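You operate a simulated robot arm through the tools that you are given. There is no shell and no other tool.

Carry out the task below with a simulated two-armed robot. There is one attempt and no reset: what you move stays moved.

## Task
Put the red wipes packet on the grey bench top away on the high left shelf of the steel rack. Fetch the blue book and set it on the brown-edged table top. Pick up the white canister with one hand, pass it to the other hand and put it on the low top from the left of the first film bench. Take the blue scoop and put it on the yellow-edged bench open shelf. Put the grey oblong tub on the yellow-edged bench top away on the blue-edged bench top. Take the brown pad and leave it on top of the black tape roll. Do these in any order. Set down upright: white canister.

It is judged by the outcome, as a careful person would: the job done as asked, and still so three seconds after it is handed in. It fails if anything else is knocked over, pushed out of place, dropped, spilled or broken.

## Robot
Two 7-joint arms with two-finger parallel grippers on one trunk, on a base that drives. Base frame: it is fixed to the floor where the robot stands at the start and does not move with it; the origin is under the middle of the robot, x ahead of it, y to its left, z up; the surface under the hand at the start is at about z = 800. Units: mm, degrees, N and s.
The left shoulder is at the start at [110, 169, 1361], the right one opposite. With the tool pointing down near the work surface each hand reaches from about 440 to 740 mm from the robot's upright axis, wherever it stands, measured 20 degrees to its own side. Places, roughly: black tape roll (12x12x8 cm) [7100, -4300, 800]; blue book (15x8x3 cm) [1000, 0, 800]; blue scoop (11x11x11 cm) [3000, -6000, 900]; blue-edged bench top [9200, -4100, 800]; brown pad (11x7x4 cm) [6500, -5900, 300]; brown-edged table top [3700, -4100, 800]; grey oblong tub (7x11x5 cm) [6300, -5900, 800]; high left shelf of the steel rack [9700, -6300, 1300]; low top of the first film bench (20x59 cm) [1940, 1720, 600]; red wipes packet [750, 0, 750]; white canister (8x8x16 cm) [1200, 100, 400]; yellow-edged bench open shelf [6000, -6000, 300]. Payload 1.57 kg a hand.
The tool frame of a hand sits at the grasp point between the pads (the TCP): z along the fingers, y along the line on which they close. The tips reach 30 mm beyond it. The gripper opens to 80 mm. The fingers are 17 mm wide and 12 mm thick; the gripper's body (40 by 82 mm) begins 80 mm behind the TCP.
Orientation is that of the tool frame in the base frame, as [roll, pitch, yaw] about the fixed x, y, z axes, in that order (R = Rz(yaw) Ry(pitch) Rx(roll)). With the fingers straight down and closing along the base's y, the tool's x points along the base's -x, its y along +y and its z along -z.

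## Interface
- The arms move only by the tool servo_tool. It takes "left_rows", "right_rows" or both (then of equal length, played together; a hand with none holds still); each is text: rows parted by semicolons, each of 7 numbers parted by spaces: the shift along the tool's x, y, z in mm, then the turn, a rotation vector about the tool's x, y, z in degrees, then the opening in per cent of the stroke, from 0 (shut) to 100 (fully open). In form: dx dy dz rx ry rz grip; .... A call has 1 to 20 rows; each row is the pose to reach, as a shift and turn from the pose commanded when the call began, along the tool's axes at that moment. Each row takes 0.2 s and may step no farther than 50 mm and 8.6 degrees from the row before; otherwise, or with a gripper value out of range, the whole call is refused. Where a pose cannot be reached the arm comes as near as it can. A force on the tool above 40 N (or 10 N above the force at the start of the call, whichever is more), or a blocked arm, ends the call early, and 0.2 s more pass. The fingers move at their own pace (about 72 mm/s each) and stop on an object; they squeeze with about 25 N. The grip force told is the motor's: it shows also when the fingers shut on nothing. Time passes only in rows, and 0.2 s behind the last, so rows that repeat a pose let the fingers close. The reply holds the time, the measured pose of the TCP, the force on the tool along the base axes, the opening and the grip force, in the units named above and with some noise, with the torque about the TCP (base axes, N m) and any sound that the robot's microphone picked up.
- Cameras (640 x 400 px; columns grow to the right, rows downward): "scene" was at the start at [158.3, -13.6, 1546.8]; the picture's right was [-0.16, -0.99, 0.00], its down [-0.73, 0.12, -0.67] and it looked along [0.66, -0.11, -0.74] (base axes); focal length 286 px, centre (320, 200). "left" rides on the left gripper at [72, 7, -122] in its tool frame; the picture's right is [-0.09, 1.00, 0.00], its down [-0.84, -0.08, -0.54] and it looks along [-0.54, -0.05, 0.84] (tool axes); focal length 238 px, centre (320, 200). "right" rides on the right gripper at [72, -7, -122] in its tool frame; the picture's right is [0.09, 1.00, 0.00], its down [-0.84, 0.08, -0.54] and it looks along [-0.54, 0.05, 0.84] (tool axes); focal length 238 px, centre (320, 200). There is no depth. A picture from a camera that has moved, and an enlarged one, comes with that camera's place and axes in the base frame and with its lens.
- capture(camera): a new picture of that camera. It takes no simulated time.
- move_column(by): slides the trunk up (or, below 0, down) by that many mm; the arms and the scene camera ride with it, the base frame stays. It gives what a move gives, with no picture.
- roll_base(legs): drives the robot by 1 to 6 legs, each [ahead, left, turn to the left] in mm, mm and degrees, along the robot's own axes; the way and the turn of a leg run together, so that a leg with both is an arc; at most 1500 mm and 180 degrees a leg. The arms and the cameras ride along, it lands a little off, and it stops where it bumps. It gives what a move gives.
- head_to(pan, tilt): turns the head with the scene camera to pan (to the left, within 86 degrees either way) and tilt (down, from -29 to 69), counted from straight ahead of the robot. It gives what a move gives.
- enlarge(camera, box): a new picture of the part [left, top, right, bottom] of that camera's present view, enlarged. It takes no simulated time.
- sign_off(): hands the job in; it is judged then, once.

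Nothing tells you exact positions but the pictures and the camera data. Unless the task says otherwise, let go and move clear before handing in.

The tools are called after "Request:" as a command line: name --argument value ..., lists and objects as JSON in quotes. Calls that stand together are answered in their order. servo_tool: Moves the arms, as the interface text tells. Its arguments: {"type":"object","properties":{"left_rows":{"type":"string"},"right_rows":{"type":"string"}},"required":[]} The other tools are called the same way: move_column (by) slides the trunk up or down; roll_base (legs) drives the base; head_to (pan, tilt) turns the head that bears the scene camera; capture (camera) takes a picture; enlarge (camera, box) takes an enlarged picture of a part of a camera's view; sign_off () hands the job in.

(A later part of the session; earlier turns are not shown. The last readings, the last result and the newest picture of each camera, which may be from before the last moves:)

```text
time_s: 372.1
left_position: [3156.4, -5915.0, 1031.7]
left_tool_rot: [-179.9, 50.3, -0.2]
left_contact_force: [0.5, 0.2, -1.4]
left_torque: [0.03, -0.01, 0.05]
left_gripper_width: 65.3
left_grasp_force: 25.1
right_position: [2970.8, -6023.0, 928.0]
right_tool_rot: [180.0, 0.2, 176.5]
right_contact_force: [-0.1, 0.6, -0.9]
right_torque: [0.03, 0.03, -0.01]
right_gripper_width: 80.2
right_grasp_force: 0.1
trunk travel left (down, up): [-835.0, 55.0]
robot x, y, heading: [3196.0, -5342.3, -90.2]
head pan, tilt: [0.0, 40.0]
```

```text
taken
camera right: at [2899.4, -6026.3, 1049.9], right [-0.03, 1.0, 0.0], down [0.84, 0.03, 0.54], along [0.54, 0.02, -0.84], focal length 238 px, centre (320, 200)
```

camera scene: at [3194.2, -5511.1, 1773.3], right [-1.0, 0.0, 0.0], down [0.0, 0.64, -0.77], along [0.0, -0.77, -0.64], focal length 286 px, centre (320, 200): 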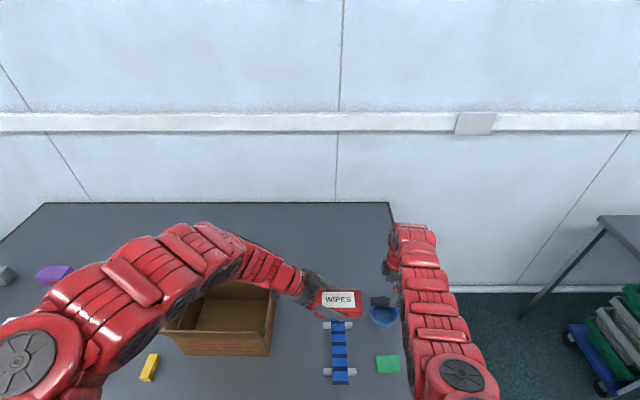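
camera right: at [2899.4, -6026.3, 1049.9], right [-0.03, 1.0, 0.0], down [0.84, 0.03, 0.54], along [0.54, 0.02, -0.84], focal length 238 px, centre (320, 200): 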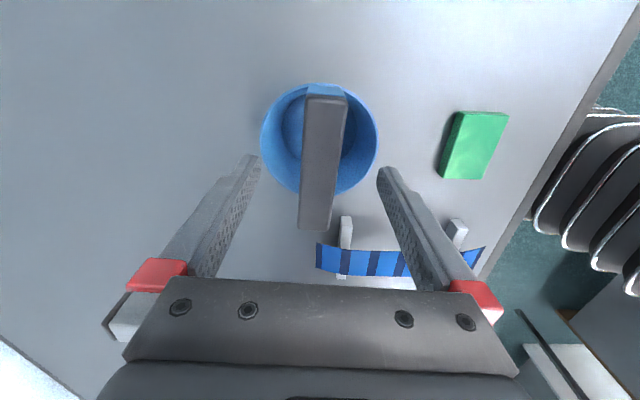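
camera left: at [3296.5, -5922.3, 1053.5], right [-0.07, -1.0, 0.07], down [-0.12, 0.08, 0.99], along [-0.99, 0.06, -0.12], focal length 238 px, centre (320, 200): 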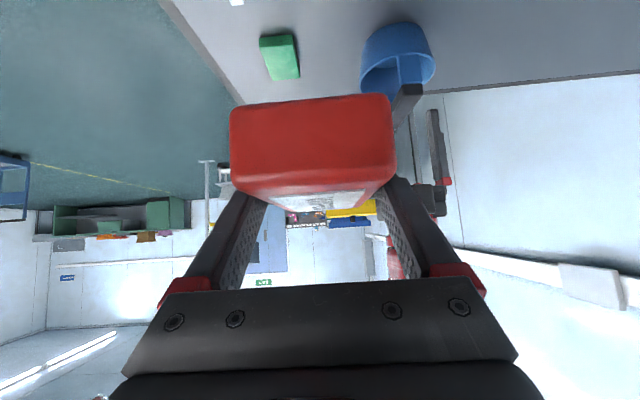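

The bar is centred between the fingers, with its top at z ≈ 909. I'll narrow the opening to stay inside the cup rim, go down 30 mm, and close on the handle.

Request:
servo_tool --right_rows "0 0 0 0 0 0 60;0 1 0 0 0 0 60;0 1 15 0 0 0 60;0 1 30 0 0 0 60;0 1 30 0 0 0 60"

Request:
capture --camera "right"

```text
time_s: 373.3
left_position: [3155.9, -5915.0, 1031.3]
left_tool_rot: [-179.8, 50.2, -0.3]
left_contact_force: [-0.1, 0.1, -1.2]
left_torque: [0.05, -0.01, -0.01]
left_gripper_width: 65.4
left_grasp_force: 25.5
right_position: [2971.6, -6018.6, 899.5]
right_tool_rot: [179.9, 0.1, 176.5]
right_contact_force: [-1.1, -0.3, 0.5]
right_torque: [0.01, 0.0, 0.0]
right_gripper_width: 48.0
right_grasp_force: 0.0
trunk travel left (down, up): [-835.0, 55.0]
robot x, y, heading: [3197.1, -5346.2, -90.4]
head pan, tilt: [0.0, 40.0]
```

```text
taken
camera right: at [2899.3, -6022.5, 1021.0], right [-0.03, 1.0, 0.0], down [0.84, 0.02, 0.54], along [0.54, 0.02, -0.84], focal length 238 px, centre (320, 200)
```

right: 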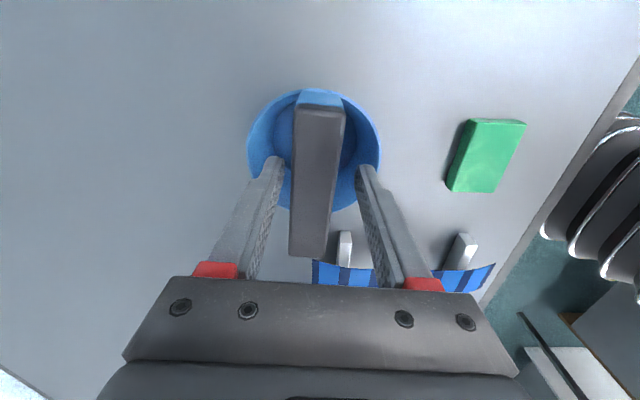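

Request:
servo_tool --right_rows "0 0 0 0 0 0 20;0 0 0 0 0 0 0;0 0 0 0 0 0 0;0 0 0 0 0 0 0"

Request:
capture --camera "right"

```text
time_s: 374.3
left_position: [3157.2, -5915.8, 1031.1]
left_tool_rot: [-179.9, 50.1, -0.4]
left_contact_force: [-0.1, -0.5, -0.8]
left_torque: [-0.02, -0.05, 0.02]
left_gripper_width: 65.5
left_grasp_force: 24.3
right_position: [2970.7, -6019.1, 897.8]
right_tool_rot: [180.0, 0.1, 176.6]
right_contact_force: [1.1, 0.2, -1.0]
right_torque: [-0.02, 0.05, 0.06]
right_gripper_width: 25.7
right_grasp_force: 25.2
trunk travel left (down, up): [-835.0, 55.0]
robot x, y, heading: [3197.1, -5341.8, -89.9]
head pan, tilt: [0.0, 40.0]
```

```text
taken
camera right: at [2899.4, -6022.9, 1020.9], right [-0.03, 1.0, 0.0], down [0.84, 0.03, 0.54], along [0.54, 0.02, -0.84], focal length 238 px, centre (320, 200)
```

right: 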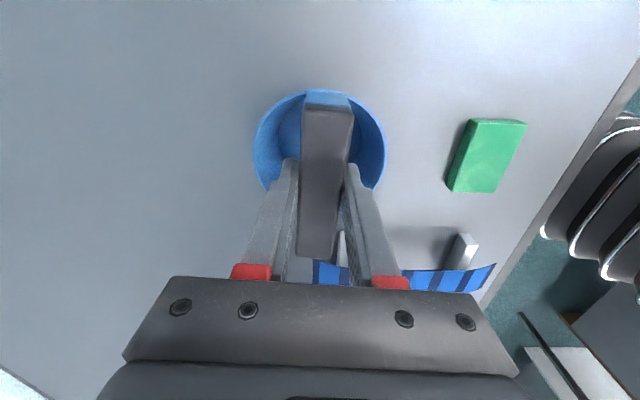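

The handle is gripped at 25.7 mm. I'll lift the scoop, then back away from the bench.

Request:
move_column --by 55

Request:
servo_tool --right_rows "0 0 -30 0 0 0 0;0 0 -60 0 0 0 0;0 0 -80 0 0 0 0"

Request:
capture --camera "right"

Request:
roll_base --legs '[[-370, 0, 0]]'

Request:
capture --camera "scene"

```text
time_s: 375.2
left_position: [3157.3, -5916.6, 1085.2]
left_tool_rot: [-179.8, 50.2, -0.3]
left_contact_force: [-0.4, 0.0, -0.5]
left_torque: [0.03, 0.01, 0.0]
left_gripper_width: 65.7
left_grasp_force: 25.4
right_position: [2971.2, -6019.9, 953.5]
right_tool_rot: [179.8, 0.1, 176.5]
right_contact_force: [-0.9, 0.9, -0.2]
right_torque: [0.03, 0.0, 0.02]
right_gripper_width: 25.5
right_grasp_force: 24.9
trunk travel left (down, up): [-890.0, 0.0]
robot x, y, heading: [3195.3, -5347.6, -90.3]
head pan, tilt: [0.0, 40.0]
```

```text
time_s: 376.0
left_position: [3157.2, -5914.7, 1086.4]
left_tool_rot: [-179.9, 50.2, -0.3]
left_contact_force: [0.8, 1.1, -0.2]
left_torque: [0.0, -0.05, 0.0]
left_gripper_width: 65.6
left_grasp_force: 25.5
right_position: [2972.6, -6020.0, 1035.5]
right_tool_rot: [179.8, 0.1, 176.5]
right_contact_force: [-0.1, -0.1, 0.4]
right_torque: [0.03, 0.03, -0.01]
right_gripper_width: 25.3
right_grasp_force: 24.9
trunk travel left (down, up): [-890.0, 0.0]
robot x, y, heading: [3196.0, -5344.2, -90.1]
head pan, tilt: [0.0, 40.0]
```

```text
taken
camera right: at [2899.5, -6022.6, 1157.5], right [-0.03, 1.0, 0.0], down [0.84, 0.03, 0.54], along [0.54, 0.02, -0.84], focal length 238 px, centre (320, 200)
```

right: 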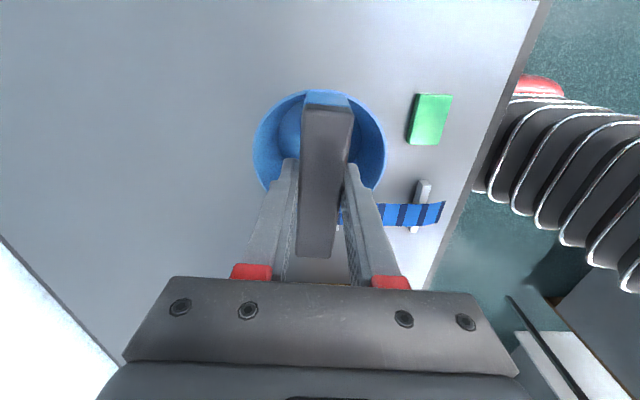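

```text
time_s: 378.4
left_position: [3157.6, -5540.3, 1085.0]
left_tool_rot: [-179.8, 50.2, -0.2]
left_contact_force: [-0.7, -0.6, -1.8]
left_torque: [0.0, -0.05, 0.0]
left_gripper_width: 65.3
left_grasp_force: 24.6
right_position: [2971.2, -5643.4, 1033.4]
right_tool_rot: [179.9, 0.2, 176.4]
right_contact_force: [-0.1, -0.9, -0.4]
right_torque: [0.0, -0.01, 0.02]
right_gripper_width: 25.4
right_grasp_force: 25.1
trunk travel left (down, up): [-890.0, 0.0]
robot x, y, heading: [3196.3, -4967.4, -90.4]
head pan, tilt: [0.0, 40.0]
```

```text
taken
camera scene: at [3196.1, -5135.8, 1773.1], right [-1.0, 0.0, 0.0], down [0.0, 0.64, -0.77], along [0.0, -0.77, -0.64], focal length 286 px, centre (320, 200)
```

scene: 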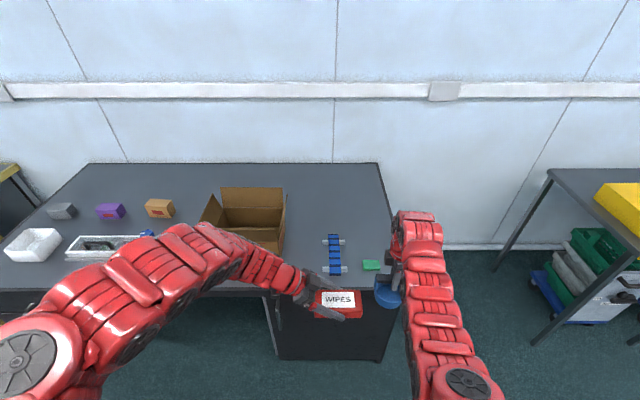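

The scoop is lifted cleanly. I'll look along the corridor to my left before moving to the yellow-edged bench.

Request:
head_to --pan 75 --tilt 25

Request:
capture --camera "scene"

```text
time_s: 379.9
left_position: [3156.0, -5539.4, 1085.4]
left_tool_rot: [-179.9, 50.2, -0.4]
left_contact_force: [0.3, -0.1, -1.4]
left_torque: [-0.01, 0.01, 0.02]
left_gripper_width: 65.4
left_grasp_force: 25.2
right_position: [2971.1, -5643.0, 1034.6]
right_tool_rot: [179.8, 0.2, 176.3]
right_contact_force: [0.1, 0.3, -1.0]
right_torque: [-0.03, 0.0, -0.03]
right_gripper_width: 25.7
right_grasp_force: 25.2
trunk travel left (down, up): [-890.0, 0.0]
robot x, y, heading: [3195.8, -4967.4, -90.2]
head pan, tilt: [75.0, 25.0]
```

```text
taken
camera scene: at [3285.2, -5073.5, 1796.6], right [-0.26, -0.97, 0.0], down [-0.41, 0.11, -0.91], along [0.87, -0.24, -0.42], focal length 286 px, centre (320, 200)
```

scene: 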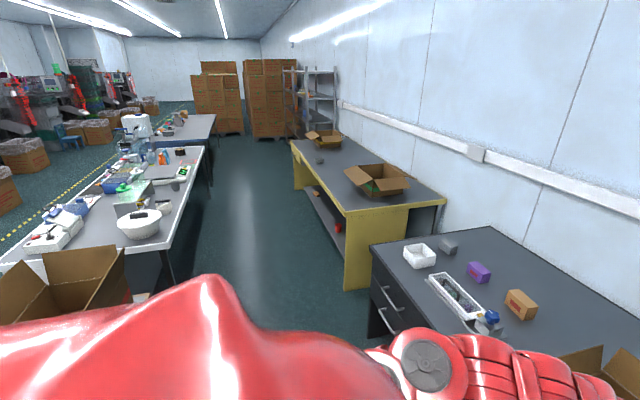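

The corridor is clear; the yellow-edged bench front is at y ≈ −5790 starting at x ≈ 5130. I'll move left along it.

Request:
roll_base --legs '[[20, 1400, 0]]'

Request:
roll_base --legs '[[0, 1350, 0]]'

Request:
head_to --pan 0 --tilt 35

Request:
capture --camera "scene"

```text
time_s: 386.8
left_position: [4541.0, -5570.6, 1085.4]
left_tool_rot: [-180.0, 50.1, -1.2]
left_contact_force: [0.4, -0.2, -0.6]
left_torque: [0.01, 0.01, 0.0]
left_gripper_width: 65.7
left_grasp_force: 24.6
right_position: [4354.6, -5671.9, 1035.1]
right_tool_rot: [180.0, 0.3, 175.5]
right_contact_force: [-0.1, -0.1, -0.9]
right_torque: [-0.01, -0.02, -0.02]
right_gripper_width: 25.8
right_grasp_force: 25.0
trunk travel left (down, up): [-890.0, 0.0]
robot x, y, heading: [4588.2, -5002.9, -91.2]
head pan, tilt: [75.0, 25.0]
```

```text
time_s: 393.7
left_position: [5908.6, -5594.8, 1085.7]
left_tool_rot: [-179.9, 50.2, -1.2]
left_contact_force: [0.1, -0.6, -1.4]
left_torque: [0.01, -0.01, 0.02]
left_gripper_width: 65.6
left_grasp_force: 25.4
right_position: [5722.6, -5694.9, 1035.4]
right_tool_rot: [-179.9, 0.1, 175.4]
right_contact_force: [-0.8, 0.6, -0.7]
right_torque: [-0.01, 0.01, -0.02]
right_gripper_width: 25.6
right_grasp_force: 24.9
trunk travel left (down, up): [-890.0, 0.0]
robot x, y, heading: [5955.1, -5023.9, -90.9]
head pan, tilt: [75.0, 25.0]
```

```text
time_s: 395.1
left_position: [5909.0, -5593.6, 1084.9]
left_tool_rot: [-180.0, 50.2, -1.3]
left_contact_force: [-0.3, 0.1, -0.4]
left_torque: [0.0, 0.03, -0.03]
left_gripper_width: 65.5
left_grasp_force: 24.8
right_position: [5722.8, -5695.2, 1035.8]
right_tool_rot: [-179.9, 0.1, 175.5]
right_contact_force: [-0.1, -0.8, -1.3]
right_torque: [-0.03, -0.01, 0.02]
right_gripper_width: 25.7
right_grasp_force: 24.8
trunk travel left (down, up): [-890.0, 0.0]
robot x, y, heading: [5956.5, -5022.1, -90.9]
head pan, tilt: [0.0, 35.0]
```

```text
taken
camera scene: at [5955.0, -5193.3, 1780.9], right [-1.0, 0.02, 0.0], down [0.01, 0.57, -0.82], along [-0.01, -0.82, -0.57], focal length 286 px, centre (320, 200)
```

scene: 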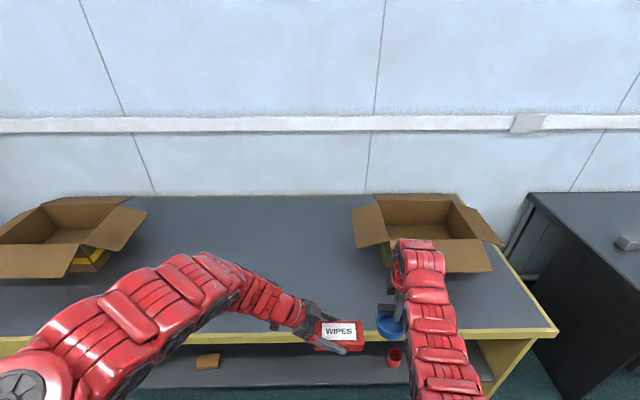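

I can see the open lower shelf with the brown pad and a red cup on it. Both hands are in front of the bench, so I'll lower the trunk for a better look.

Request:
move_column --by -400

Request:
capture --camera "scene"

Request:
head_to --pan 25 --tilt 35

Request:
capture --camera "scene"

```text
time_s: 399.0
left_position: [5908.9, -5594.3, 686.3]
left_tool_rot: [-179.9, 50.2, -1.2]
left_contact_force: [0.2, 0.2, 0.3]
left_torque: [-0.03, 0.0, -0.03]
left_gripper_width: 65.6
left_grasp_force: 25.1
right_position: [5723.3, -5694.6, 636.2]
right_tool_rot: [-180.0, 0.1, 175.5]
right_contact_force: [0.0, 0.2, -0.9]
right_torque: [0.0, -0.01, 0.01]
right_gripper_width: 25.5
right_grasp_force: 25.2
trunk travel left (down, up): [-490.0, 400.0]
robot x, y, heading: [5958.5, -5026.5, -91.1]
head pan, tilt: [0.0, 35.0]
```

```text
taken
camera scene: at [5955.0, -5193.0, 1380.9], right [-1.0, 0.02, 0.0], down [0.01, 0.57, -0.82], along [-0.01, -0.82, -0.57], focal length 286 px, centre (320, 200)
```

scene: 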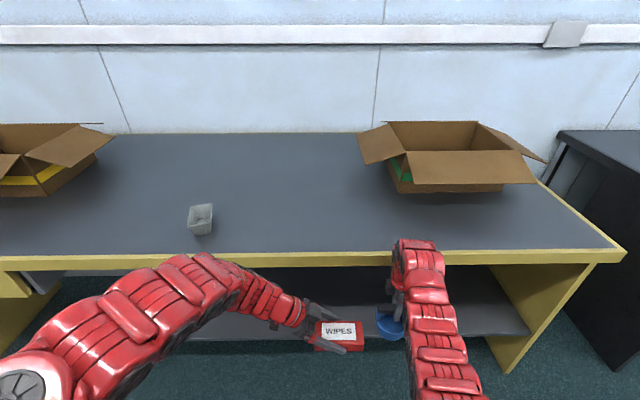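

```text
time_s: 399.9
left_position: [5908.9, -5594.0, 686.4]
left_tool_rot: [-179.9, 50.3, -1.2]
left_contact_force: [-1.6, 0.0, -1.2]
left_torque: [-0.02, -0.01, 0.01]
left_gripper_width: 65.4
left_grasp_force: 24.7
right_position: [5722.1, -5695.0, 634.8]
right_tool_rot: [180.0, 0.1, 175.6]
right_contact_force: [0.2, -0.7, -0.8]
right_torque: [0.01, 0.02, -0.01]
right_gripper_width: 25.4
right_grasp_force: 24.7
trunk travel left (down, up): [-490.0, 400.0]
robot x, y, heading: [5958.8, -5025.7, -91.0]
head pan, tilt: [25.0, 35.0]
```

```text
taken
camera scene: at [5992.3, -5185.5, 1380.9], right [-0.91, -0.41, 0.0], down [-0.23, 0.52, -0.82], along [0.33, -0.75, -0.57], focal length 286 px, centre (320, 200)
```

scene: 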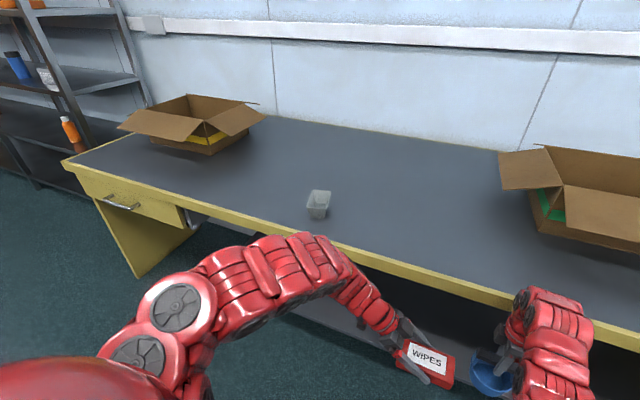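

The bench top's front edge is at y ≈ −5768, and the lower shelf starts near y ≈ −5805 at z ≈ 300. To reach under the top I need the scoop held in a forward-tilted grip. I'll raise up, set it on this bench top with its bar pointing away from me, and regrasp it tilted.

Request:
move_column --by 400

Request:
servo_tool --right_rows "0 0 0 0 0 8.2 0;0 0 0 0 0 16.4 0;0 0 0 0 0 24.6 0;0 0 0 0 0 32.8 0;0 0 0 0 0 41 0;0 0 0 0 0 49.2 0;0 0 0 0 0 57.4 0;0 0 0 0 0 65.6 0;0 0 0 0 0 73.8 0;0 0 0 0 0 82 0;0 0 0 0 0 85.5 0"

Request:
head_to --pan 0 --tilt 45

Request:
capture --camera "scene"

Request:
capture --camera "right"

```text
time_s: 403.7
left_position: [5909.7, -5595.0, 1086.2]
left_tool_rot: [-179.9, 50.2, -1.1]
left_contact_force: [0.3, -0.3, -0.9]
left_torque: [-0.02, 0.0, 0.02]
left_gripper_width: 65.4
left_grasp_force: 24.9
right_position: [5723.4, -5694.6, 1036.0]
right_tool_rot: [-179.9, 0.1, 175.5]
right_contact_force: [0.9, -0.7, -1.0]
right_torque: [-0.02, -0.01, 0.0]
right_gripper_width: 25.7
right_grasp_force: 24.8
trunk travel left (down, up): [-890.0, 0.0]
robot x, y, heading: [5960.3, -5021.2, -90.7]
head pan, tilt: [25.0, 35.0]
```

```text
time_s: 406.1
left_position: [5910.0, -5595.3, 1085.7]
left_tool_rot: [-179.9, 50.2, -1.2]
left_contact_force: [-0.3, -0.3, -1.5]
left_torque: [0.01, -0.01, -0.04]
left_gripper_width: 65.6
left_grasp_force: 24.8
right_position: [5722.8, -5695.0, 1034.9]
right_tool_rot: [179.9, 0.0, 89.8]
right_contact_force: [0.5, 0.2, -1.1]
right_torque: [0.03, 0.0, -0.01]
right_gripper_width: 25.4
right_grasp_force: 25.5
trunk travel left (down, up): [-890.0, 0.0]
robot x, y, heading: [5957.3, -5023.8, -91.2]
head pan, tilt: [25.0, 35.0]
```

```text
time_s: 407.0
left_position: [5909.8, -5593.4, 1085.1]
left_tool_rot: [-179.9, 50.1, -1.3]
left_contact_force: [-0.8, 0.2, -2.0]
left_torque: [0.02, -0.03, 0.0]
left_gripper_width: 65.6
left_grasp_force: 25.1
right_position: [5723.7, -5694.5, 1035.0]
right_tool_rot: [180.0, 0.0, 90.1]
right_contact_force: [-0.2, 0.4, -0.8]
right_torque: [-0.04, 0.0, -0.03]
right_gripper_width: 25.6
right_grasp_force: 25.2
trunk travel left (down, up): [-890.0, 0.0]
robot x, y, heading: [5959.1, -5023.0, -91.0]
head pan, tilt: [0.0, 45.0]
```

```text
taken
camera scene: at [5955.2, -5186.5, 1766.1], right [-1.0, 0.02, 0.0], down [0.01, 0.71, -0.71], along [-0.01, -0.71, -0.71], focal length 286 px, centre (320, 200)
```

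scene: 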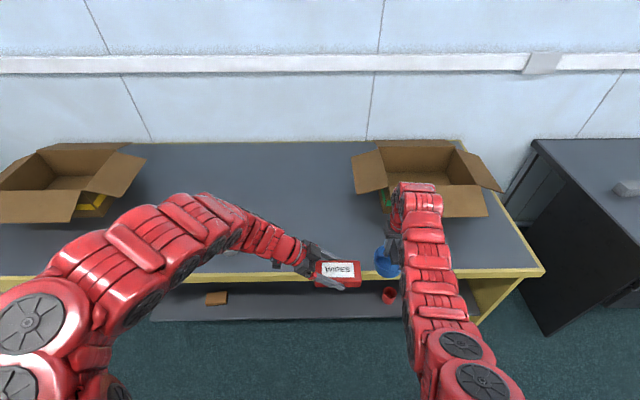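

```text
taken
camera right: at [5715.5, -5624.0, 1157.7], right [1.0, 0.09, 0.0], down [0.08, -0.84, 0.54], along [0.05, -0.54, -0.84], focal length 238 px, centre (320, 200)
```

right: 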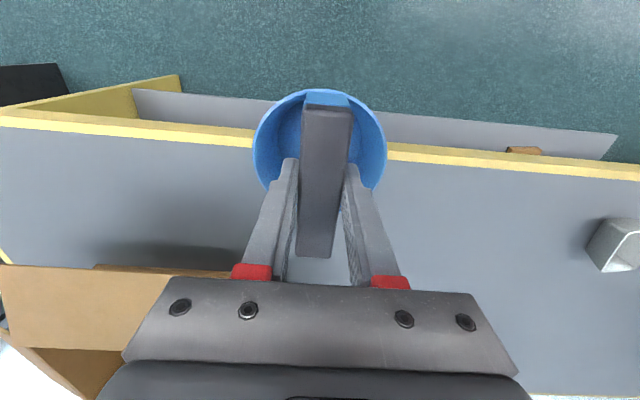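

The scoop's bar now points forward. I'll shift so it's over a clear patch of the bench top at about (5830, −5850), and lower it there.

Request:
roll_base --legs '[[150, 105, 1]]'

Request:
move_column --by -115

Request:
capture --camera "right"

Request:
capture --camera "scene"

```text
time_s: 408.5
left_position: [6023.3, -5744.2, 1086.3]
left_tool_rot: [-180.0, 50.1, -0.4]
left_contact_force: [0.2, 0.3, -0.4]
left_torque: [0.03, -0.04, -0.01]
left_gripper_width: 65.5
left_grasp_force: 25.0
right_position: [5838.1, -5849.7, 1036.2]
right_tool_rot: [179.8, 0.1, 91.2]
right_contact_force: [-0.6, 0.9, -1.0]
right_torque: [-0.03, -0.01, -0.03]
right_gripper_width: 25.2
right_grasp_force: 25.3
trunk travel left (down, up): [-890.0, 0.0]
robot x, y, heading: [6062.9, -5174.9, -89.7]
head pan, tilt: [0.0, 45.0]
```

```text
time_s: 410.0
left_position: [6024.4, -5745.9, 971.4]
left_tool_rot: [-179.9, 50.1, -0.2]
left_contact_force: [1.2, -0.5, -1.5]
left_torque: [0.01, -0.01, 0.0]
left_gripper_width: 65.5
left_grasp_force: 24.5
right_position: [5839.8, -5850.9, 919.8]
right_tool_rot: [180.0, 0.0, 91.2]
right_contact_force: [-1.1, 0.2, -0.5]
right_torque: [-0.02, 0.0, 0.01]
right_gripper_width: 25.6
right_grasp_force: 25.0
trunk travel left (down, up): [-775.0, 115.0]
robot x, y, heading: [6058.3, -5170.5, -89.8]
head pan, tilt: [0.0, 45.0]
```

```text
taken
camera right: at [5830.7, -5779.6, 1043.0], right [0.99, 0.11, 0.0], down [0.09, -0.84, 0.54], along [0.06, -0.54, -0.84], focal length 238 px, centre (320, 200)
```

right: 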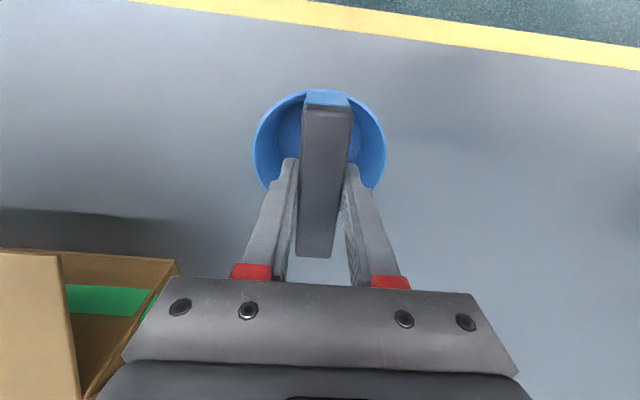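

```text
taken
camera scene: at [6062.0, -5337.4, 1651.1], right [-1.0, 0.0, 0.0], down [0.0, 0.71, -0.71], along [0.0, -0.71, -0.71], focal length 286 px, centre (320, 200)
```

scene: 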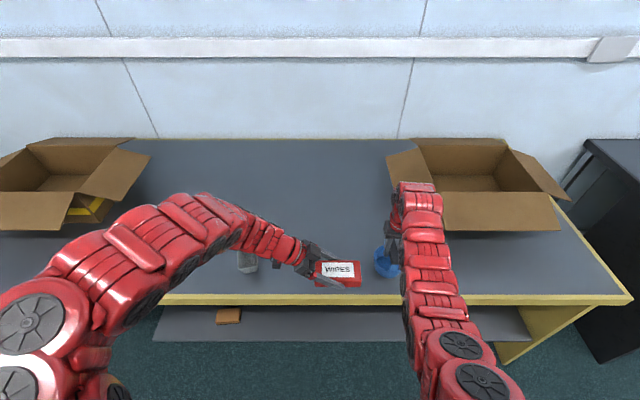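

Request:
servo_tool --right_rows "0 0 8 0 0 0 0;0 0 16 0 0 0 0;0 0 16 0 0 0 0"

Request:
servo_tool --right_rows "0 0 2 0 0 0 0;0 0 4 0 0 0 0;0 0 4 0 0 0 0"

Request:
servo_tool --right_rows "0 0 2 0 0 0 0;0 0 3 0 0 0 0;0 0 3 0 0 0 0"

```text
time_s: 410.8
left_position: [6022.8, -5746.2, 970.8]
left_tool_rot: [-179.9, 50.2, -0.2]
left_contact_force: [0.5, 0.5, -1.4]
left_torque: [-0.03, -0.01, 0.0]
left_gripper_width: 65.5
left_grasp_force: 24.9
right_position: [5838.5, -5851.3, 905.2]
right_tool_rot: [180.0, -0.1, 91.1]
right_contact_force: [-0.2, 0.7, -0.9]
right_torque: [-0.02, -0.03, 0.02]
right_gripper_width: 25.7
right_grasp_force: 24.7
trunk travel left (down, up): [-775.0, 115.0]
robot x, y, heading: [6063.2, -5175.0, -89.8]
head pan, tilt: [0.0, 45.0]
```

```text
time_s: 411.6
left_position: [6023.2, -5746.5, 970.7]
left_tool_rot: [-179.9, 50.2, -0.1]
left_contact_force: [-0.4, -0.5, -0.6]
left_torque: [0.01, -0.04, 0.0]
left_gripper_width: 65.4
left_grasp_force: 25.0
right_position: [5838.9, -5850.0, 900.4]
right_tool_rot: [179.9, 0.0, 91.1]
right_contact_force: [0.0, 0.2, -0.7]
right_torque: [0.0, -0.02, -0.01]
right_gripper_width: 25.6
right_grasp_force: 24.8
trunk travel left (down, up): [-775.0, 115.0]
robot x, y, heading: [6061.9, -5175.7, -89.9]
head pan, tilt: [0.0, 45.0]
```

```text
time_s: 412.4
left_position: [6024.3, -5746.7, 970.2]
left_tool_rot: [179.9, 50.2, -0.2]
left_contact_force: [0.1, 0.2, -1.2]
left_torque: [-0.02, -0.01, 0.02]
left_gripper_width: 65.5
left_grasp_force: 25.3
right_position: [5838.9, -5849.8, 897.9]
right_tool_rot: [179.9, 0.1, 91.2]
right_contact_force: [-0.5, 1.1, 7.2]
right_torque: [-0.08, 0.15, -0.01]
right_gripper_width: 25.6
right_grasp_force: 25.1
trunk travel left (down, up): [-775.0, 115.0]
robot x, y, heading: [6062.4, -5176.7, -89.8]
head pan, tilt: [0.0, 45.0]
```

Contact at TCP z = 898 as expected. I'll release, rise, and tilt the hand forward for the regrasp.

Request:
servo_tool --right_rows "0 0 -1 0 0 0 30;0 0 -1 0 0 0 65;0 0 -1 0 0 0 65;0 0 -30 0 0 0 65;0 0 -65 0 0 0 65"

Request:
capture --camera "right"

```text
time_s: 413.6
left_position: [6023.9, -5745.9, 971.2]
left_tool_rot: [180.0, 50.2, -0.3]
left_contact_force: [-0.5, 0.7, -0.6]
left_torque: [0.01, -0.01, 0.02]
left_gripper_width: 65.5
left_grasp_force: 24.7
right_position: [5839.7, -5850.7, 962.0]
right_tool_rot: [179.9, 0.0, 91.1]
right_contact_force: [-0.4, 0.3, -0.5]
right_torque: [-0.01, 0.02, -0.02]
right_gripper_width: 51.9
right_grasp_force: 0.1
trunk travel left (down, up): [-775.0, 115.0]
robot x, y, heading: [6060.3, -5176.6, -89.7]
head pan, tilt: [0.0, 45.0]
```

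```text
taken
camera right: at [5831.9, -5779.3, 1084.8], right [0.99, 0.11, 0.0], down [0.09, -0.83, 0.54], along [0.06, -0.54, -0.84], focal length 238 px, centre (320, 200)
```

right: 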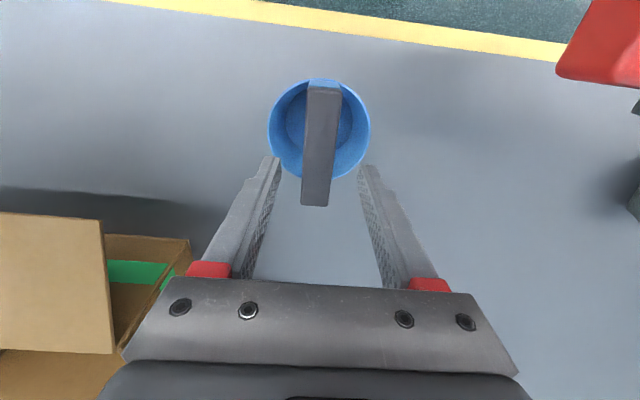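

Scoop stands steady with its bar pointing toward me. I'll tilt the hand 50° forward above the bar.

Request:
servo_tool --right_rows "0 0 0 0 -8.3 0 65;0 0 0 0 -16.6 0 65;0 0 0 0 -25 0 65;0 0 0 0 -33.3 0 65;0 0 0 0 -41.6 0 65;0 0 0 0 -50 0 65"

Request:
capture --camera "right"

Request:
capture --camera "scene"

```text
time_s: 415.0
left_position: [6022.8, -5744.7, 971.3]
left_tool_rot: [-179.8, 50.1, -0.2]
left_contact_force: [0.4, 0.3, -0.9]
left_torque: [0.03, 0.01, 0.01]
left_gripper_width: 65.7
left_grasp_force: 25.1
right_position: [5838.4, -5849.5, 963.0]
right_tool_rot: [179.9, 50.0, 90.9]
right_contact_force: [0.0, -0.6, -0.1]
right_torque: [0.01, -0.01, 0.03]
right_gripper_width: 51.9
right_grasp_force: 0.1
trunk travel left (down, up): [-775.0, 115.0]
robot x, y, heading: [6063.3, -5175.8, -89.7]
head pan, tilt: [0.0, 45.0]
```

```text
taken
camera right: at [5829.7, -5711.1, 986.2], right [0.99, 0.08, -0.07], down [0.08, -0.12, 0.99], along [0.07, -0.99, -0.13], focal length 238 px, centre (320, 200)
```

right: 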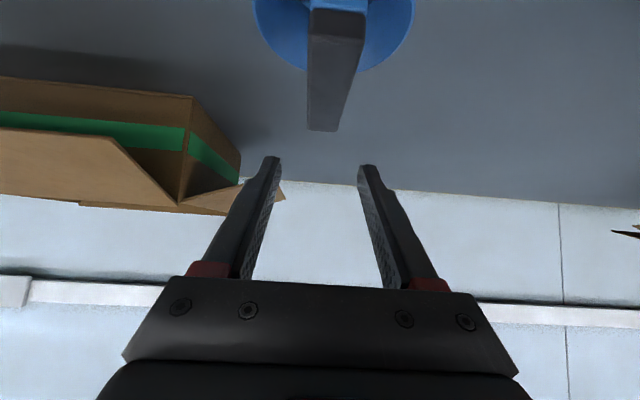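

```text
taken
camera scene: at [6062.0, -5336.9, 1651.2], right [-1.0, 0.0, 0.0], down [0.0, 0.71, -0.71], along [0.0, -0.71, -0.71], focal length 286 px, centre (320, 200)
```

scene: 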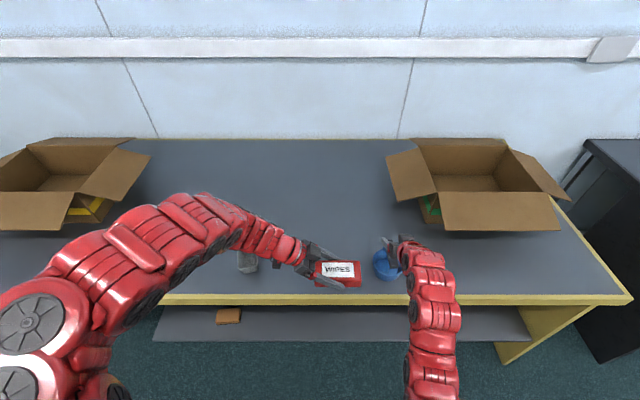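

Request:
servo_tool --right_rows "12 0 10 0 0 0 65;25 0 21 0 0 0 65;38 0 32 0 0 0 65;51 0 42 0 0 0 65;51 0 42 0 0 0 65"

Request:
capture --camera "right"

Request:
enlarge --camera "scene" --box '[300, 200, 480, 330]'

```text
time_s: 416.2
left_position: [6024.2, -5746.0, 970.5]
left_tool_rot: [-180.0, 50.2, -0.2]
left_contact_force: [0.2, 0.5, -1.7]
left_torque: [-0.01, 0.0, 0.03]
left_gripper_width: 65.4
left_grasp_force: 25.5
right_position: [5838.8, -5850.5, 897.7]
right_tool_rot: [179.9, 50.0, 91.0]
right_contact_force: [0.2, -0.2, 0.1]
right_torque: [-0.01, 0.0, -0.04]
right_gripper_width: 52.2
right_grasp_force: 0.1
trunk travel left (down, up): [-775.0, 115.0]
robot x, y, heading: [6061.0, -5176.5, -89.6]
head pan, tilt: [0.0, 45.0]
```

```text
taken
camera right: at [5829.8, -5711.4, 921.0], right [0.99, 0.08, -0.07], down [0.08, -0.12, 0.99], along [0.07, -0.99, -0.13], focal length 238 px, centre (320, 200)
```

right: 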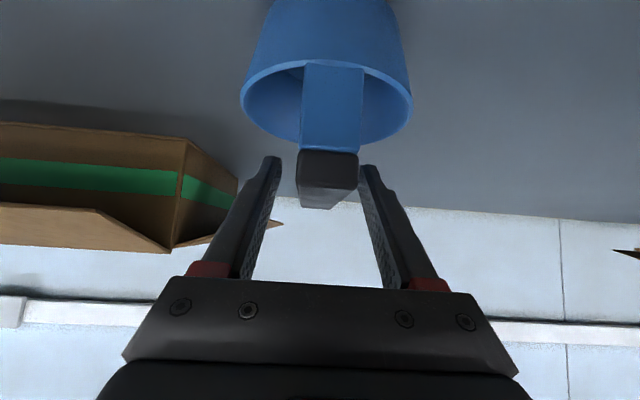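

```text
3.08 times, centred on (390, 265) of scene
camera zoom: at [6062.2, -5337.7, 1651.1], right [-1.0, 0.0, 0.0], down [0.0, 0.71, -0.71], along [0.0, -0.71, -0.71], focal length 881 px, centre (105, 0)
```

zoom: 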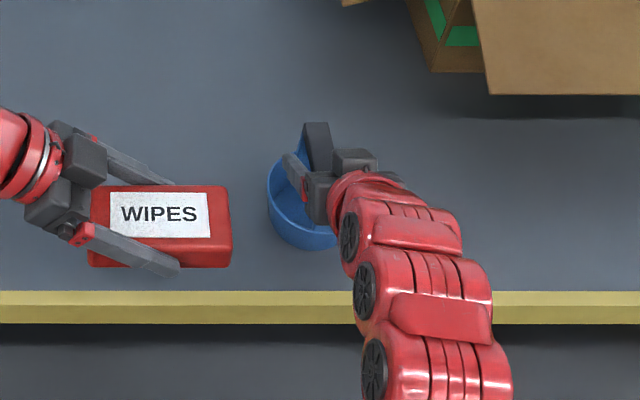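

The bar is between the tilted fingers. Closing.

Request:
servo_tool --right_rows "0 0 0 0 0 0 30;0 0 0 0 0 0 0;0 0 0 0 0 0 0;0 0 0 0 0 0 0"

Request:
servo_tool --right_rows "-12 0 -10 0 0 0 0;-25 0 -21 0 0 0 0;-38 0 -32 0 0 0 0;-38 0 -32 0 0 0 0"

Request:
capture --camera "right"

Request:
enlarge --camera "scene" --box '[300, 200, 480, 330]'

```text
time_s: 417.2
left_position: [6024.0, -5745.5, 970.8]
left_tool_rot: [-179.9, 50.2, -0.2]
left_contact_force: [-0.8, 0.3, -0.4]
left_torque: [-0.01, -0.03, 0.0]
left_gripper_width: 65.4
left_grasp_force: 24.6
right_position: [5839.2, -5850.4, 897.3]
right_tool_rot: [179.8, 50.0, 90.9]
right_contact_force: [-0.3, -0.3, 0.1]
right_torque: [-0.05, -0.02, 0.0]
right_gripper_width: 25.3
right_grasp_force: 24.8
trunk travel left (down, up): [-775.0, 115.0]
robot x, y, heading: [6062.3, -5178.0, -89.7]
head pan, tilt: [0.0, 45.0]
```

```text
time_s: 418.2
left_position: [6023.5, -5746.1, 971.5]
left_tool_rot: [-180.0, 50.3, -0.1]
left_contact_force: [0.2, 0.0, -0.2]
left_torque: [0.01, 0.0, 0.03]
left_gripper_width: 65.6
left_grasp_force: 24.9
right_position: [5839.0, -5849.9, 944.5]
right_tool_rot: [179.8, 50.0, 90.8]
right_contact_force: [0.3, -1.2, -0.3]
right_torque: [-0.02, -0.02, 0.0]
right_gripper_width: 25.2
right_grasp_force: 24.7
trunk travel left (down, up): [-775.0, 115.0]
robot x, y, heading: [6060.0, -5175.4, -89.9]
head pan, tilt: [0.0, 45.0]
```

```text
taken
camera right: at [5829.4, -5711.9, 969.4], right [0.99, 0.08, -0.07], down [0.08, -0.12, 0.99], along [0.07, -0.99, -0.13], focal length 238 px, centre (320, 200)
```

right: 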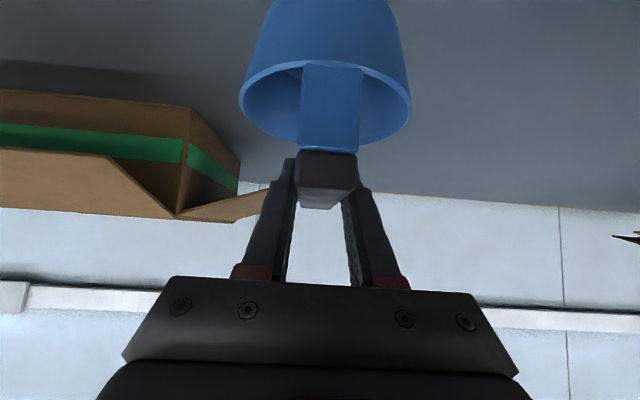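

```text
3.08 times, centred on (390, 265) of scene
camera zoom: at [6062.1, -5337.8, 1651.0], right [-1.0, 0.0, 0.0], down [0.0, 0.71, -0.71], along [0.0, -0.71, -0.71], focal length 881 px, centre (105, 0)
```

zoom: 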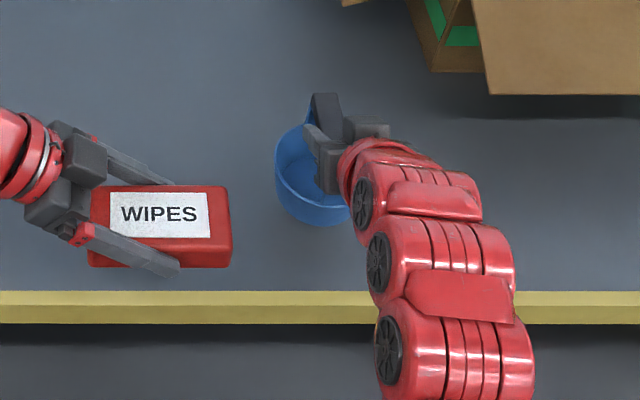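

The scoop is re-gripped with a tilted hand and stays level. I'll back off from the bench, then lower the trunk to shelf height.

Request:
roll_base --legs '[[-175, 0, 0]]'

Request:
move_column --by -400

Request:
head_to --pan 0 --tilt 35

Request:
capture --camera "scene"

Request:
capture --camera "right"

```text
time_s: 419.7
left_position: [6022.8, -5573.6, 971.2]
left_tool_rot: [-179.8, 50.2, -0.1]
left_contact_force: [0.1, 0.4, -0.7]
left_torque: [0.0, -0.02, 0.01]
left_gripper_width: 65.3
left_grasp_force: 25.3
right_position: [5837.9, -5678.9, 946.1]
right_tool_rot: [179.9, 49.9, 90.9]
right_contact_force: [0.0, 0.1, -0.4]
right_torque: [0.01, -0.01, 0.03]
right_gripper_width: 25.4
right_grasp_force: 24.3
trunk travel left (down, up): [-775.0, 115.0]
robot x, y, heading: [6062.2, -5002.4, -90.1]
head pan, tilt: [0.0, 45.0]
```

```text
time_s: 423.5
left_position: [6022.6, -5573.4, 571.6]
left_tool_rot: [-180.0, 50.2, -0.2]
left_contact_force: [0.0, 0.2, -0.5]
left_torque: [0.0, 0.02, 0.0]
left_gripper_width: 65.5
left_grasp_force: 24.0
right_position: [5837.6, -5678.3, 546.1]
right_tool_rot: [179.7, 50.0, 90.8]
right_contact_force: [-0.5, -0.2, -0.7]
right_torque: [-0.01, 0.0, -0.02]
right_gripper_width: 25.6
right_grasp_force: 25.4
trunk travel left (down, up): [-375.0, 515.0]
robot x, y, heading: [6063.9, -5000.7, -90.0]
head pan, tilt: [0.0, 45.0]
```

```text
time_s: 424.2
left_position: [6022.7, -5574.8, 570.7]
left_tool_rot: [-179.9, 50.1, -0.2]
left_contact_force: [-0.2, 0.0, -0.4]
left_torque: [0.01, -0.01, -0.01]
left_gripper_width: 65.6
left_grasp_force: 24.7
right_position: [5838.0, -5676.9, 545.2]
right_tool_rot: [179.8, 50.1, 90.8]
right_contact_force: [-0.3, -0.4, -1.1]
right_torque: [-0.01, 0.01, -0.01]
right_gripper_width: 25.5
right_grasp_force: 24.9
trunk travel left (down, up): [-375.0, 515.0]
robot x, y, heading: [6059.6, -5002.6, -90.0]
head pan, tilt: [0.0, 35.0]
```

```text
taken
camera scene: at [6061.7, -5172.0, 1265.8], right [-1.0, 0.0, 0.0], down [0.0, 0.57, -0.82], along [0.0, -0.82, -0.57], focal length 286 px, centre (320, 200)
```

scene: 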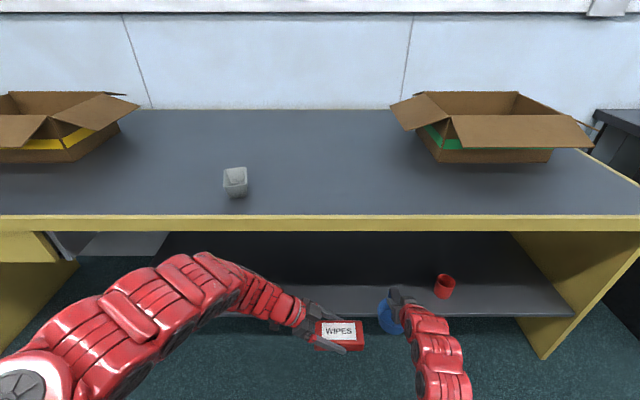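

```text
taken
camera right: at [5828.6, -5539.1, 569.4], right [0.99, 0.08, -0.07], down [0.08, -0.12, 0.99], along [0.07, -0.99, -0.13], focal length 238 px, centre (320, 200)
```

right: 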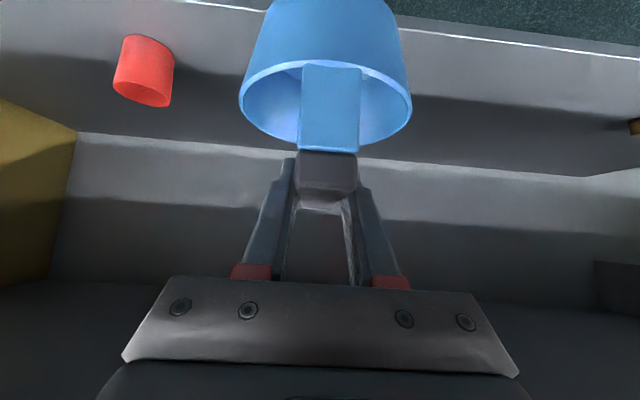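

The shelf is clear apart from a red cup to the right. I'll lower a bit more, then advance the base and arm to take the scoop in over the shelf.

Request:
move_column --by -85

Request:
roll_base --legs '[[90, 0, 0]]'

Request:
servo_tool --right_rows "-18 0 22 0 0 0 0;-36 0 44 0 0 0 0;-54 0 66 0 0 0 0;-72 0 88 0 0 0 0;-72 0 88 0 0 0 0"

Request:
capture --camera "scene"

Request:
capture --camera "right"

```text
time_s: 425.4
left_position: [6022.4, -5573.4, 485.7]
left_tool_rot: [-179.9, 50.2, -0.5]
left_contact_force: [-1.0, 0.4, -1.1]
left_torque: [0.02, -0.04, -0.04]
left_gripper_width: 65.5
left_grasp_force: 25.1
right_position: [5837.1, -5677.6, 461.2]
right_tool_rot: [179.8, 49.9, 90.9]
right_contact_force: [-0.4, 0.1, -0.9]
right_torque: [0.0, -0.02, 0.0]
right_gripper_width: 25.4
right_grasp_force: 25.0
trunk travel left (down, up): [-290.0, 600.0]
robot x, y, heading: [6061.4, -4999.0, -89.7]
head pan, tilt: [0.0, 35.0]
```

```text
time_s: 426.5
left_position: [6023.0, -5663.1, 484.7]
left_tool_rot: [-179.8, 50.2, -0.2]
left_contact_force: [-0.2, 0.4, -1.0]
left_torque: [0.02, 0.01, 0.01]
left_gripper_width: 66.0
left_grasp_force: 25.5
right_position: [5837.6, -5768.0, 460.9]
right_tool_rot: [179.8, 49.8, 90.9]
right_contact_force: [0.2, -0.3, -1.5]
right_torque: [-0.01, -0.01, 0.02]
right_gripper_width: 25.6
right_grasp_force: 25.1
trunk travel left (down, up): [-290.0, 600.0]
robot x, y, heading: [6061.3, -5092.2, -90.2]
head pan, tilt: [0.0, 35.0]
```

```text
time_s: 427.7
left_position: [6022.6, -5662.8, 485.5]
left_tool_rot: [-180.0, 50.3, -0.2]
left_contact_force: [-0.5, 0.0, -0.4]
left_torque: [0.02, -0.01, 0.01]
left_gripper_width: 65.4
left_grasp_force: 24.7
right_position: [5839.8, -5880.4, 459.3]
right_tool_rot: [179.8, 50.0, 90.8]
right_contact_force: [-0.5, -0.4, -1.1]
right_torque: [-0.03, -0.01, -0.02]
right_gripper_width: 25.3
right_grasp_force: 24.7
trunk travel left (down, up): [-290.0, 600.0]
robot x, y, heading: [6060.2, -5091.6, -90.1]
head pan, tilt: [0.0, 35.0]
```

```text
taken
camera scene: at [6061.8, -5261.4, 1180.9], right [-1.0, 0.0, 0.0], down [0.0, 0.57, -0.82], along [0.0, -0.82, -0.57], focal length 286 px, centre (320, 200)
```

scene: 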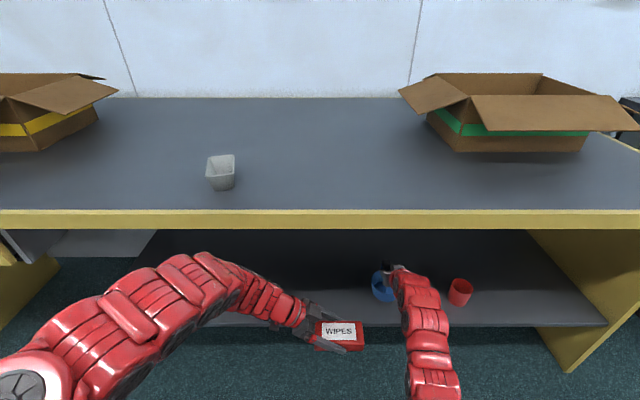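

```text
taken
camera right: at [5831.2, -5742.4, 482.3], right [0.99, 0.08, -0.07], down [0.08, -0.12, 0.99], along [0.07, -0.99, -0.13], focal length 238 px, centre (320, 200)
```

right: 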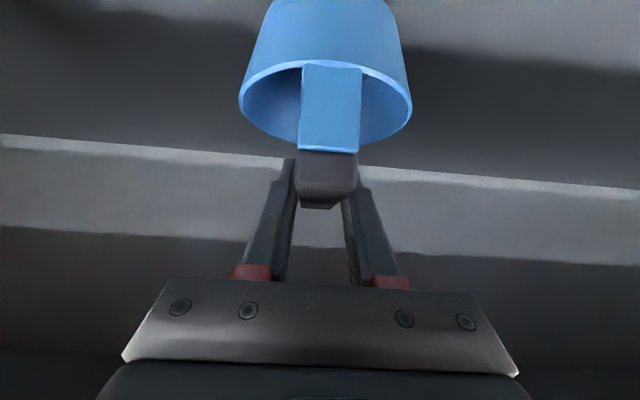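

The scoop is over the shelf. I'll lower it with the trunk, then feel for the surface.

Request:
move_column --by -38

Request:
servo_tool --right_rows "3 0 2.5 0 0 0 0;6 0 5 0 0 0 0;6 0 5 0 0 0 0"

Request:
servo_tool --right_rows "1.5 0 1.3 0 0 0 0;3 0 2.5 0 0 0 0;3 0 2.5 0 0 0 0"

```text
time_s: 428.5
left_position: [6022.1, -5663.0, 447.7]
left_tool_rot: [-180.0, 50.2, -0.4]
left_contact_force: [-0.4, 0.6, -0.8]
left_torque: [0.01, -0.01, -0.01]
left_gripper_width: 65.3
left_grasp_force: 25.5
right_position: [5840.6, -5881.3, 421.0]
right_tool_rot: [179.8, 50.0, 90.9]
right_contact_force: [0.4, -0.7, -0.7]
right_torque: [0.0, 0.0, -0.01]
right_gripper_width: 25.2
right_grasp_force: 25.2
trunk travel left (down, up): [-252.0, 638.0]
robot x, y, heading: [6061.6, -5091.8, -90.0]
head pan, tilt: [0.0, 35.0]
```

```text
time_s: 429.3
left_position: [6023.7, -5662.2, 449.1]
left_tool_rot: [179.9, 50.1, -0.4]
left_contact_force: [0.5, 0.4, -0.6]
left_torque: [-0.01, 0.03, 0.0]
left_gripper_width: 65.3
left_grasp_force: 25.1
right_position: [5840.2, -5881.6, 417.6]
right_tool_rot: [179.9, 50.4, 90.9]
right_contact_force: [-2.2, -1.6, 17.4]
right_torque: [0.32, 0.01, 0.06]
right_gripper_width: 25.6
right_grasp_force: 24.9
trunk travel left (down, up): [-252.0, 638.0]
robot x, y, heading: [6059.9, -5093.0, -90.0]
head pan, tilt: [0.0, 35.0]
```

```text
time_s: 430.1
left_position: [6023.5, -5662.9, 449.9]
left_tool_rot: [179.9, 50.2, -0.4]
left_contact_force: [0.3, -0.1, -1.7]
left_torque: [0.0, -0.01, -0.03]
left_gripper_width: 65.4
left_grasp_force: 24.9
right_position: [5839.5, -5881.0, 412.2]
right_tool_rot: [-180.0, 50.2, 90.9]
right_contact_force: [-2.0, -3.9, 20.9]
right_torque: [-0.05, 0.02, 0.02]
right_gripper_width: 25.4
right_grasp_force: 25.0
trunk travel left (down, up): [-252.0, 638.0]
robot x, y, heading: [6063.5, -5091.2, -90.0]
head pan, tilt: [0.0, 35.0]
```

Touched down on the shelf at z ≈ 320. I'll ease up and release.

Request:
servo_tool --right_rows "-2 0 -1.7 0 0 0 0;-3 0 -2.5 0 0 0 0"

Request:
servo_tool --right_rows "0 0 0 0 0 0 40;0 0 0 0 0 0 65;0 0 0 0 0 0 65"

Request:
capture --camera "right"

```text
time_s: 430.7
left_position: [6022.7, -5661.9, 448.5]
left_tool_rot: [-179.9, 50.1, -0.2]
left_contact_force: [-0.1, -0.2, 0.1]
left_torque: [-0.01, 0.02, -0.04]
left_gripper_width: 65.6
left_grasp_force: 25.0
right_position: [5840.1, -5880.3, 413.0]
right_tool_rot: [179.8, 49.9, 90.9]
right_contact_force: [-0.3, -1.6, 6.5]
right_torque: [-0.36, -0.02, -0.03]
right_gripper_width: 25.7
right_grasp_force: 24.8
trunk travel left (down, up): [-252.0, 638.0]
robot x, y, heading: [6060.5, -5091.2, -90.0]
head pan, tilt: [0.0, 35.0]
```

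```text
time_s: 431.5
left_position: [6023.5, -5662.5, 448.6]
left_tool_rot: [-179.9, 50.2, -0.2]
left_contact_force: [0.2, -0.5, -1.4]
left_torque: [-0.02, -0.03, -0.01]
left_gripper_width: 65.5
left_grasp_force: 24.9
right_position: [5839.4, -5881.2, 411.9]
right_tool_rot: [179.8, 49.9, 90.9]
right_contact_force: [0.6, 0.2, -1.0]
right_torque: [-0.02, 0.0, 0.01]
right_gripper_width: 51.9
right_grasp_force: 0.0
trunk travel left (down, up): [-252.0, 638.0]
robot x, y, heading: [6059.8, -5092.1, -89.9]
head pan, tilt: [0.0, 35.0]
```

```text
taken
camera right: at [5830.9, -5742.1, 436.3], right [0.99, 0.08, -0.07], down [0.08, -0.12, 0.99], along [0.07, -0.99, -0.13], focal length 238 px, centre (320, 200)
```

right: 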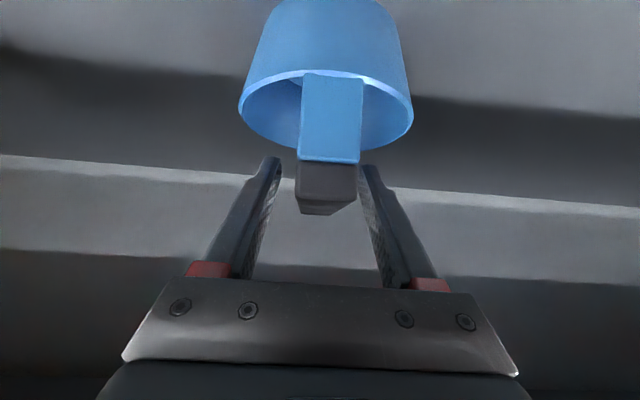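

Released; the scoop stands on the shelf. I'll withdraw along the hand's axis.

Request:
servo_tool --right_rows "0 0 -30 0 0 0 65;0 0 -65 0 0 0 65;0 0 -105 0 0 0 65;0 0 -140 0 0 0 65"

Request:
capture --camera "right"

Request:
capture --camera "scene"

```text
time_s: 432.5
left_position: [6023.3, -5662.4, 447.9]
left_tool_rot: [-179.9, 50.2, -0.3]
left_contact_force: [-0.3, -0.2, -1.5]
left_torque: [-0.04, -0.01, -0.04]
left_gripper_width: 65.7
left_grasp_force: 24.8
right_position: [5838.8, -5773.7, 502.2]
right_tool_rot: [179.7, 49.9, 90.8]
right_contact_force: [0.1, 1.1, -0.3]
right_torque: [0.02, 0.02, -0.02]
right_gripper_width: 51.9
right_grasp_force: 0.0
trunk travel left (down, up): [-252.0, 638.0]
robot x, y, heading: [6063.3, -5095.9, -89.9]
head pan, tilt: [0.0, 35.0]
```

```text
taken
camera right: at [5829.5, -5635.4, 525.4], right [0.99, 0.08, -0.07], down [0.08, -0.12, 0.99], along [0.07, -0.99, -0.13], focal length 238 px, centre (320, 200)
```

right: 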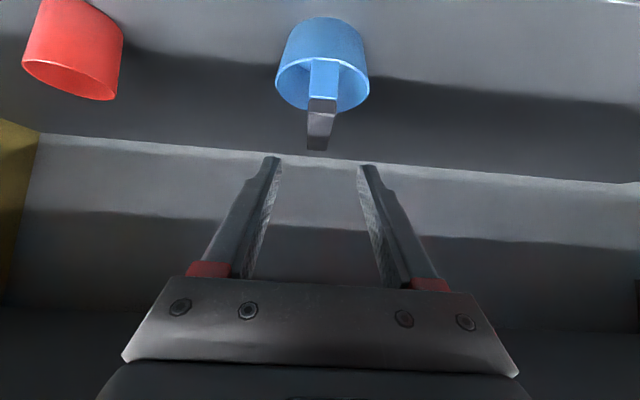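

```text
taken
camera scene: at [6061.9, -5261.0, 1142.9], right [-1.0, 0.0, 0.0], down [0.0, 0.57, -0.82], along [0.0, -0.82, -0.57], focal length 286 px, centre (320, 200)
```

scene: 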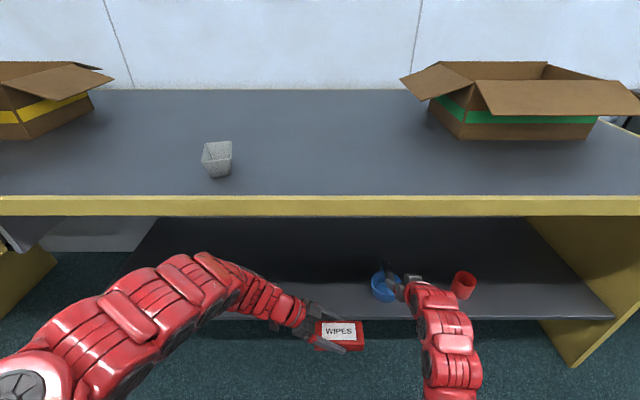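

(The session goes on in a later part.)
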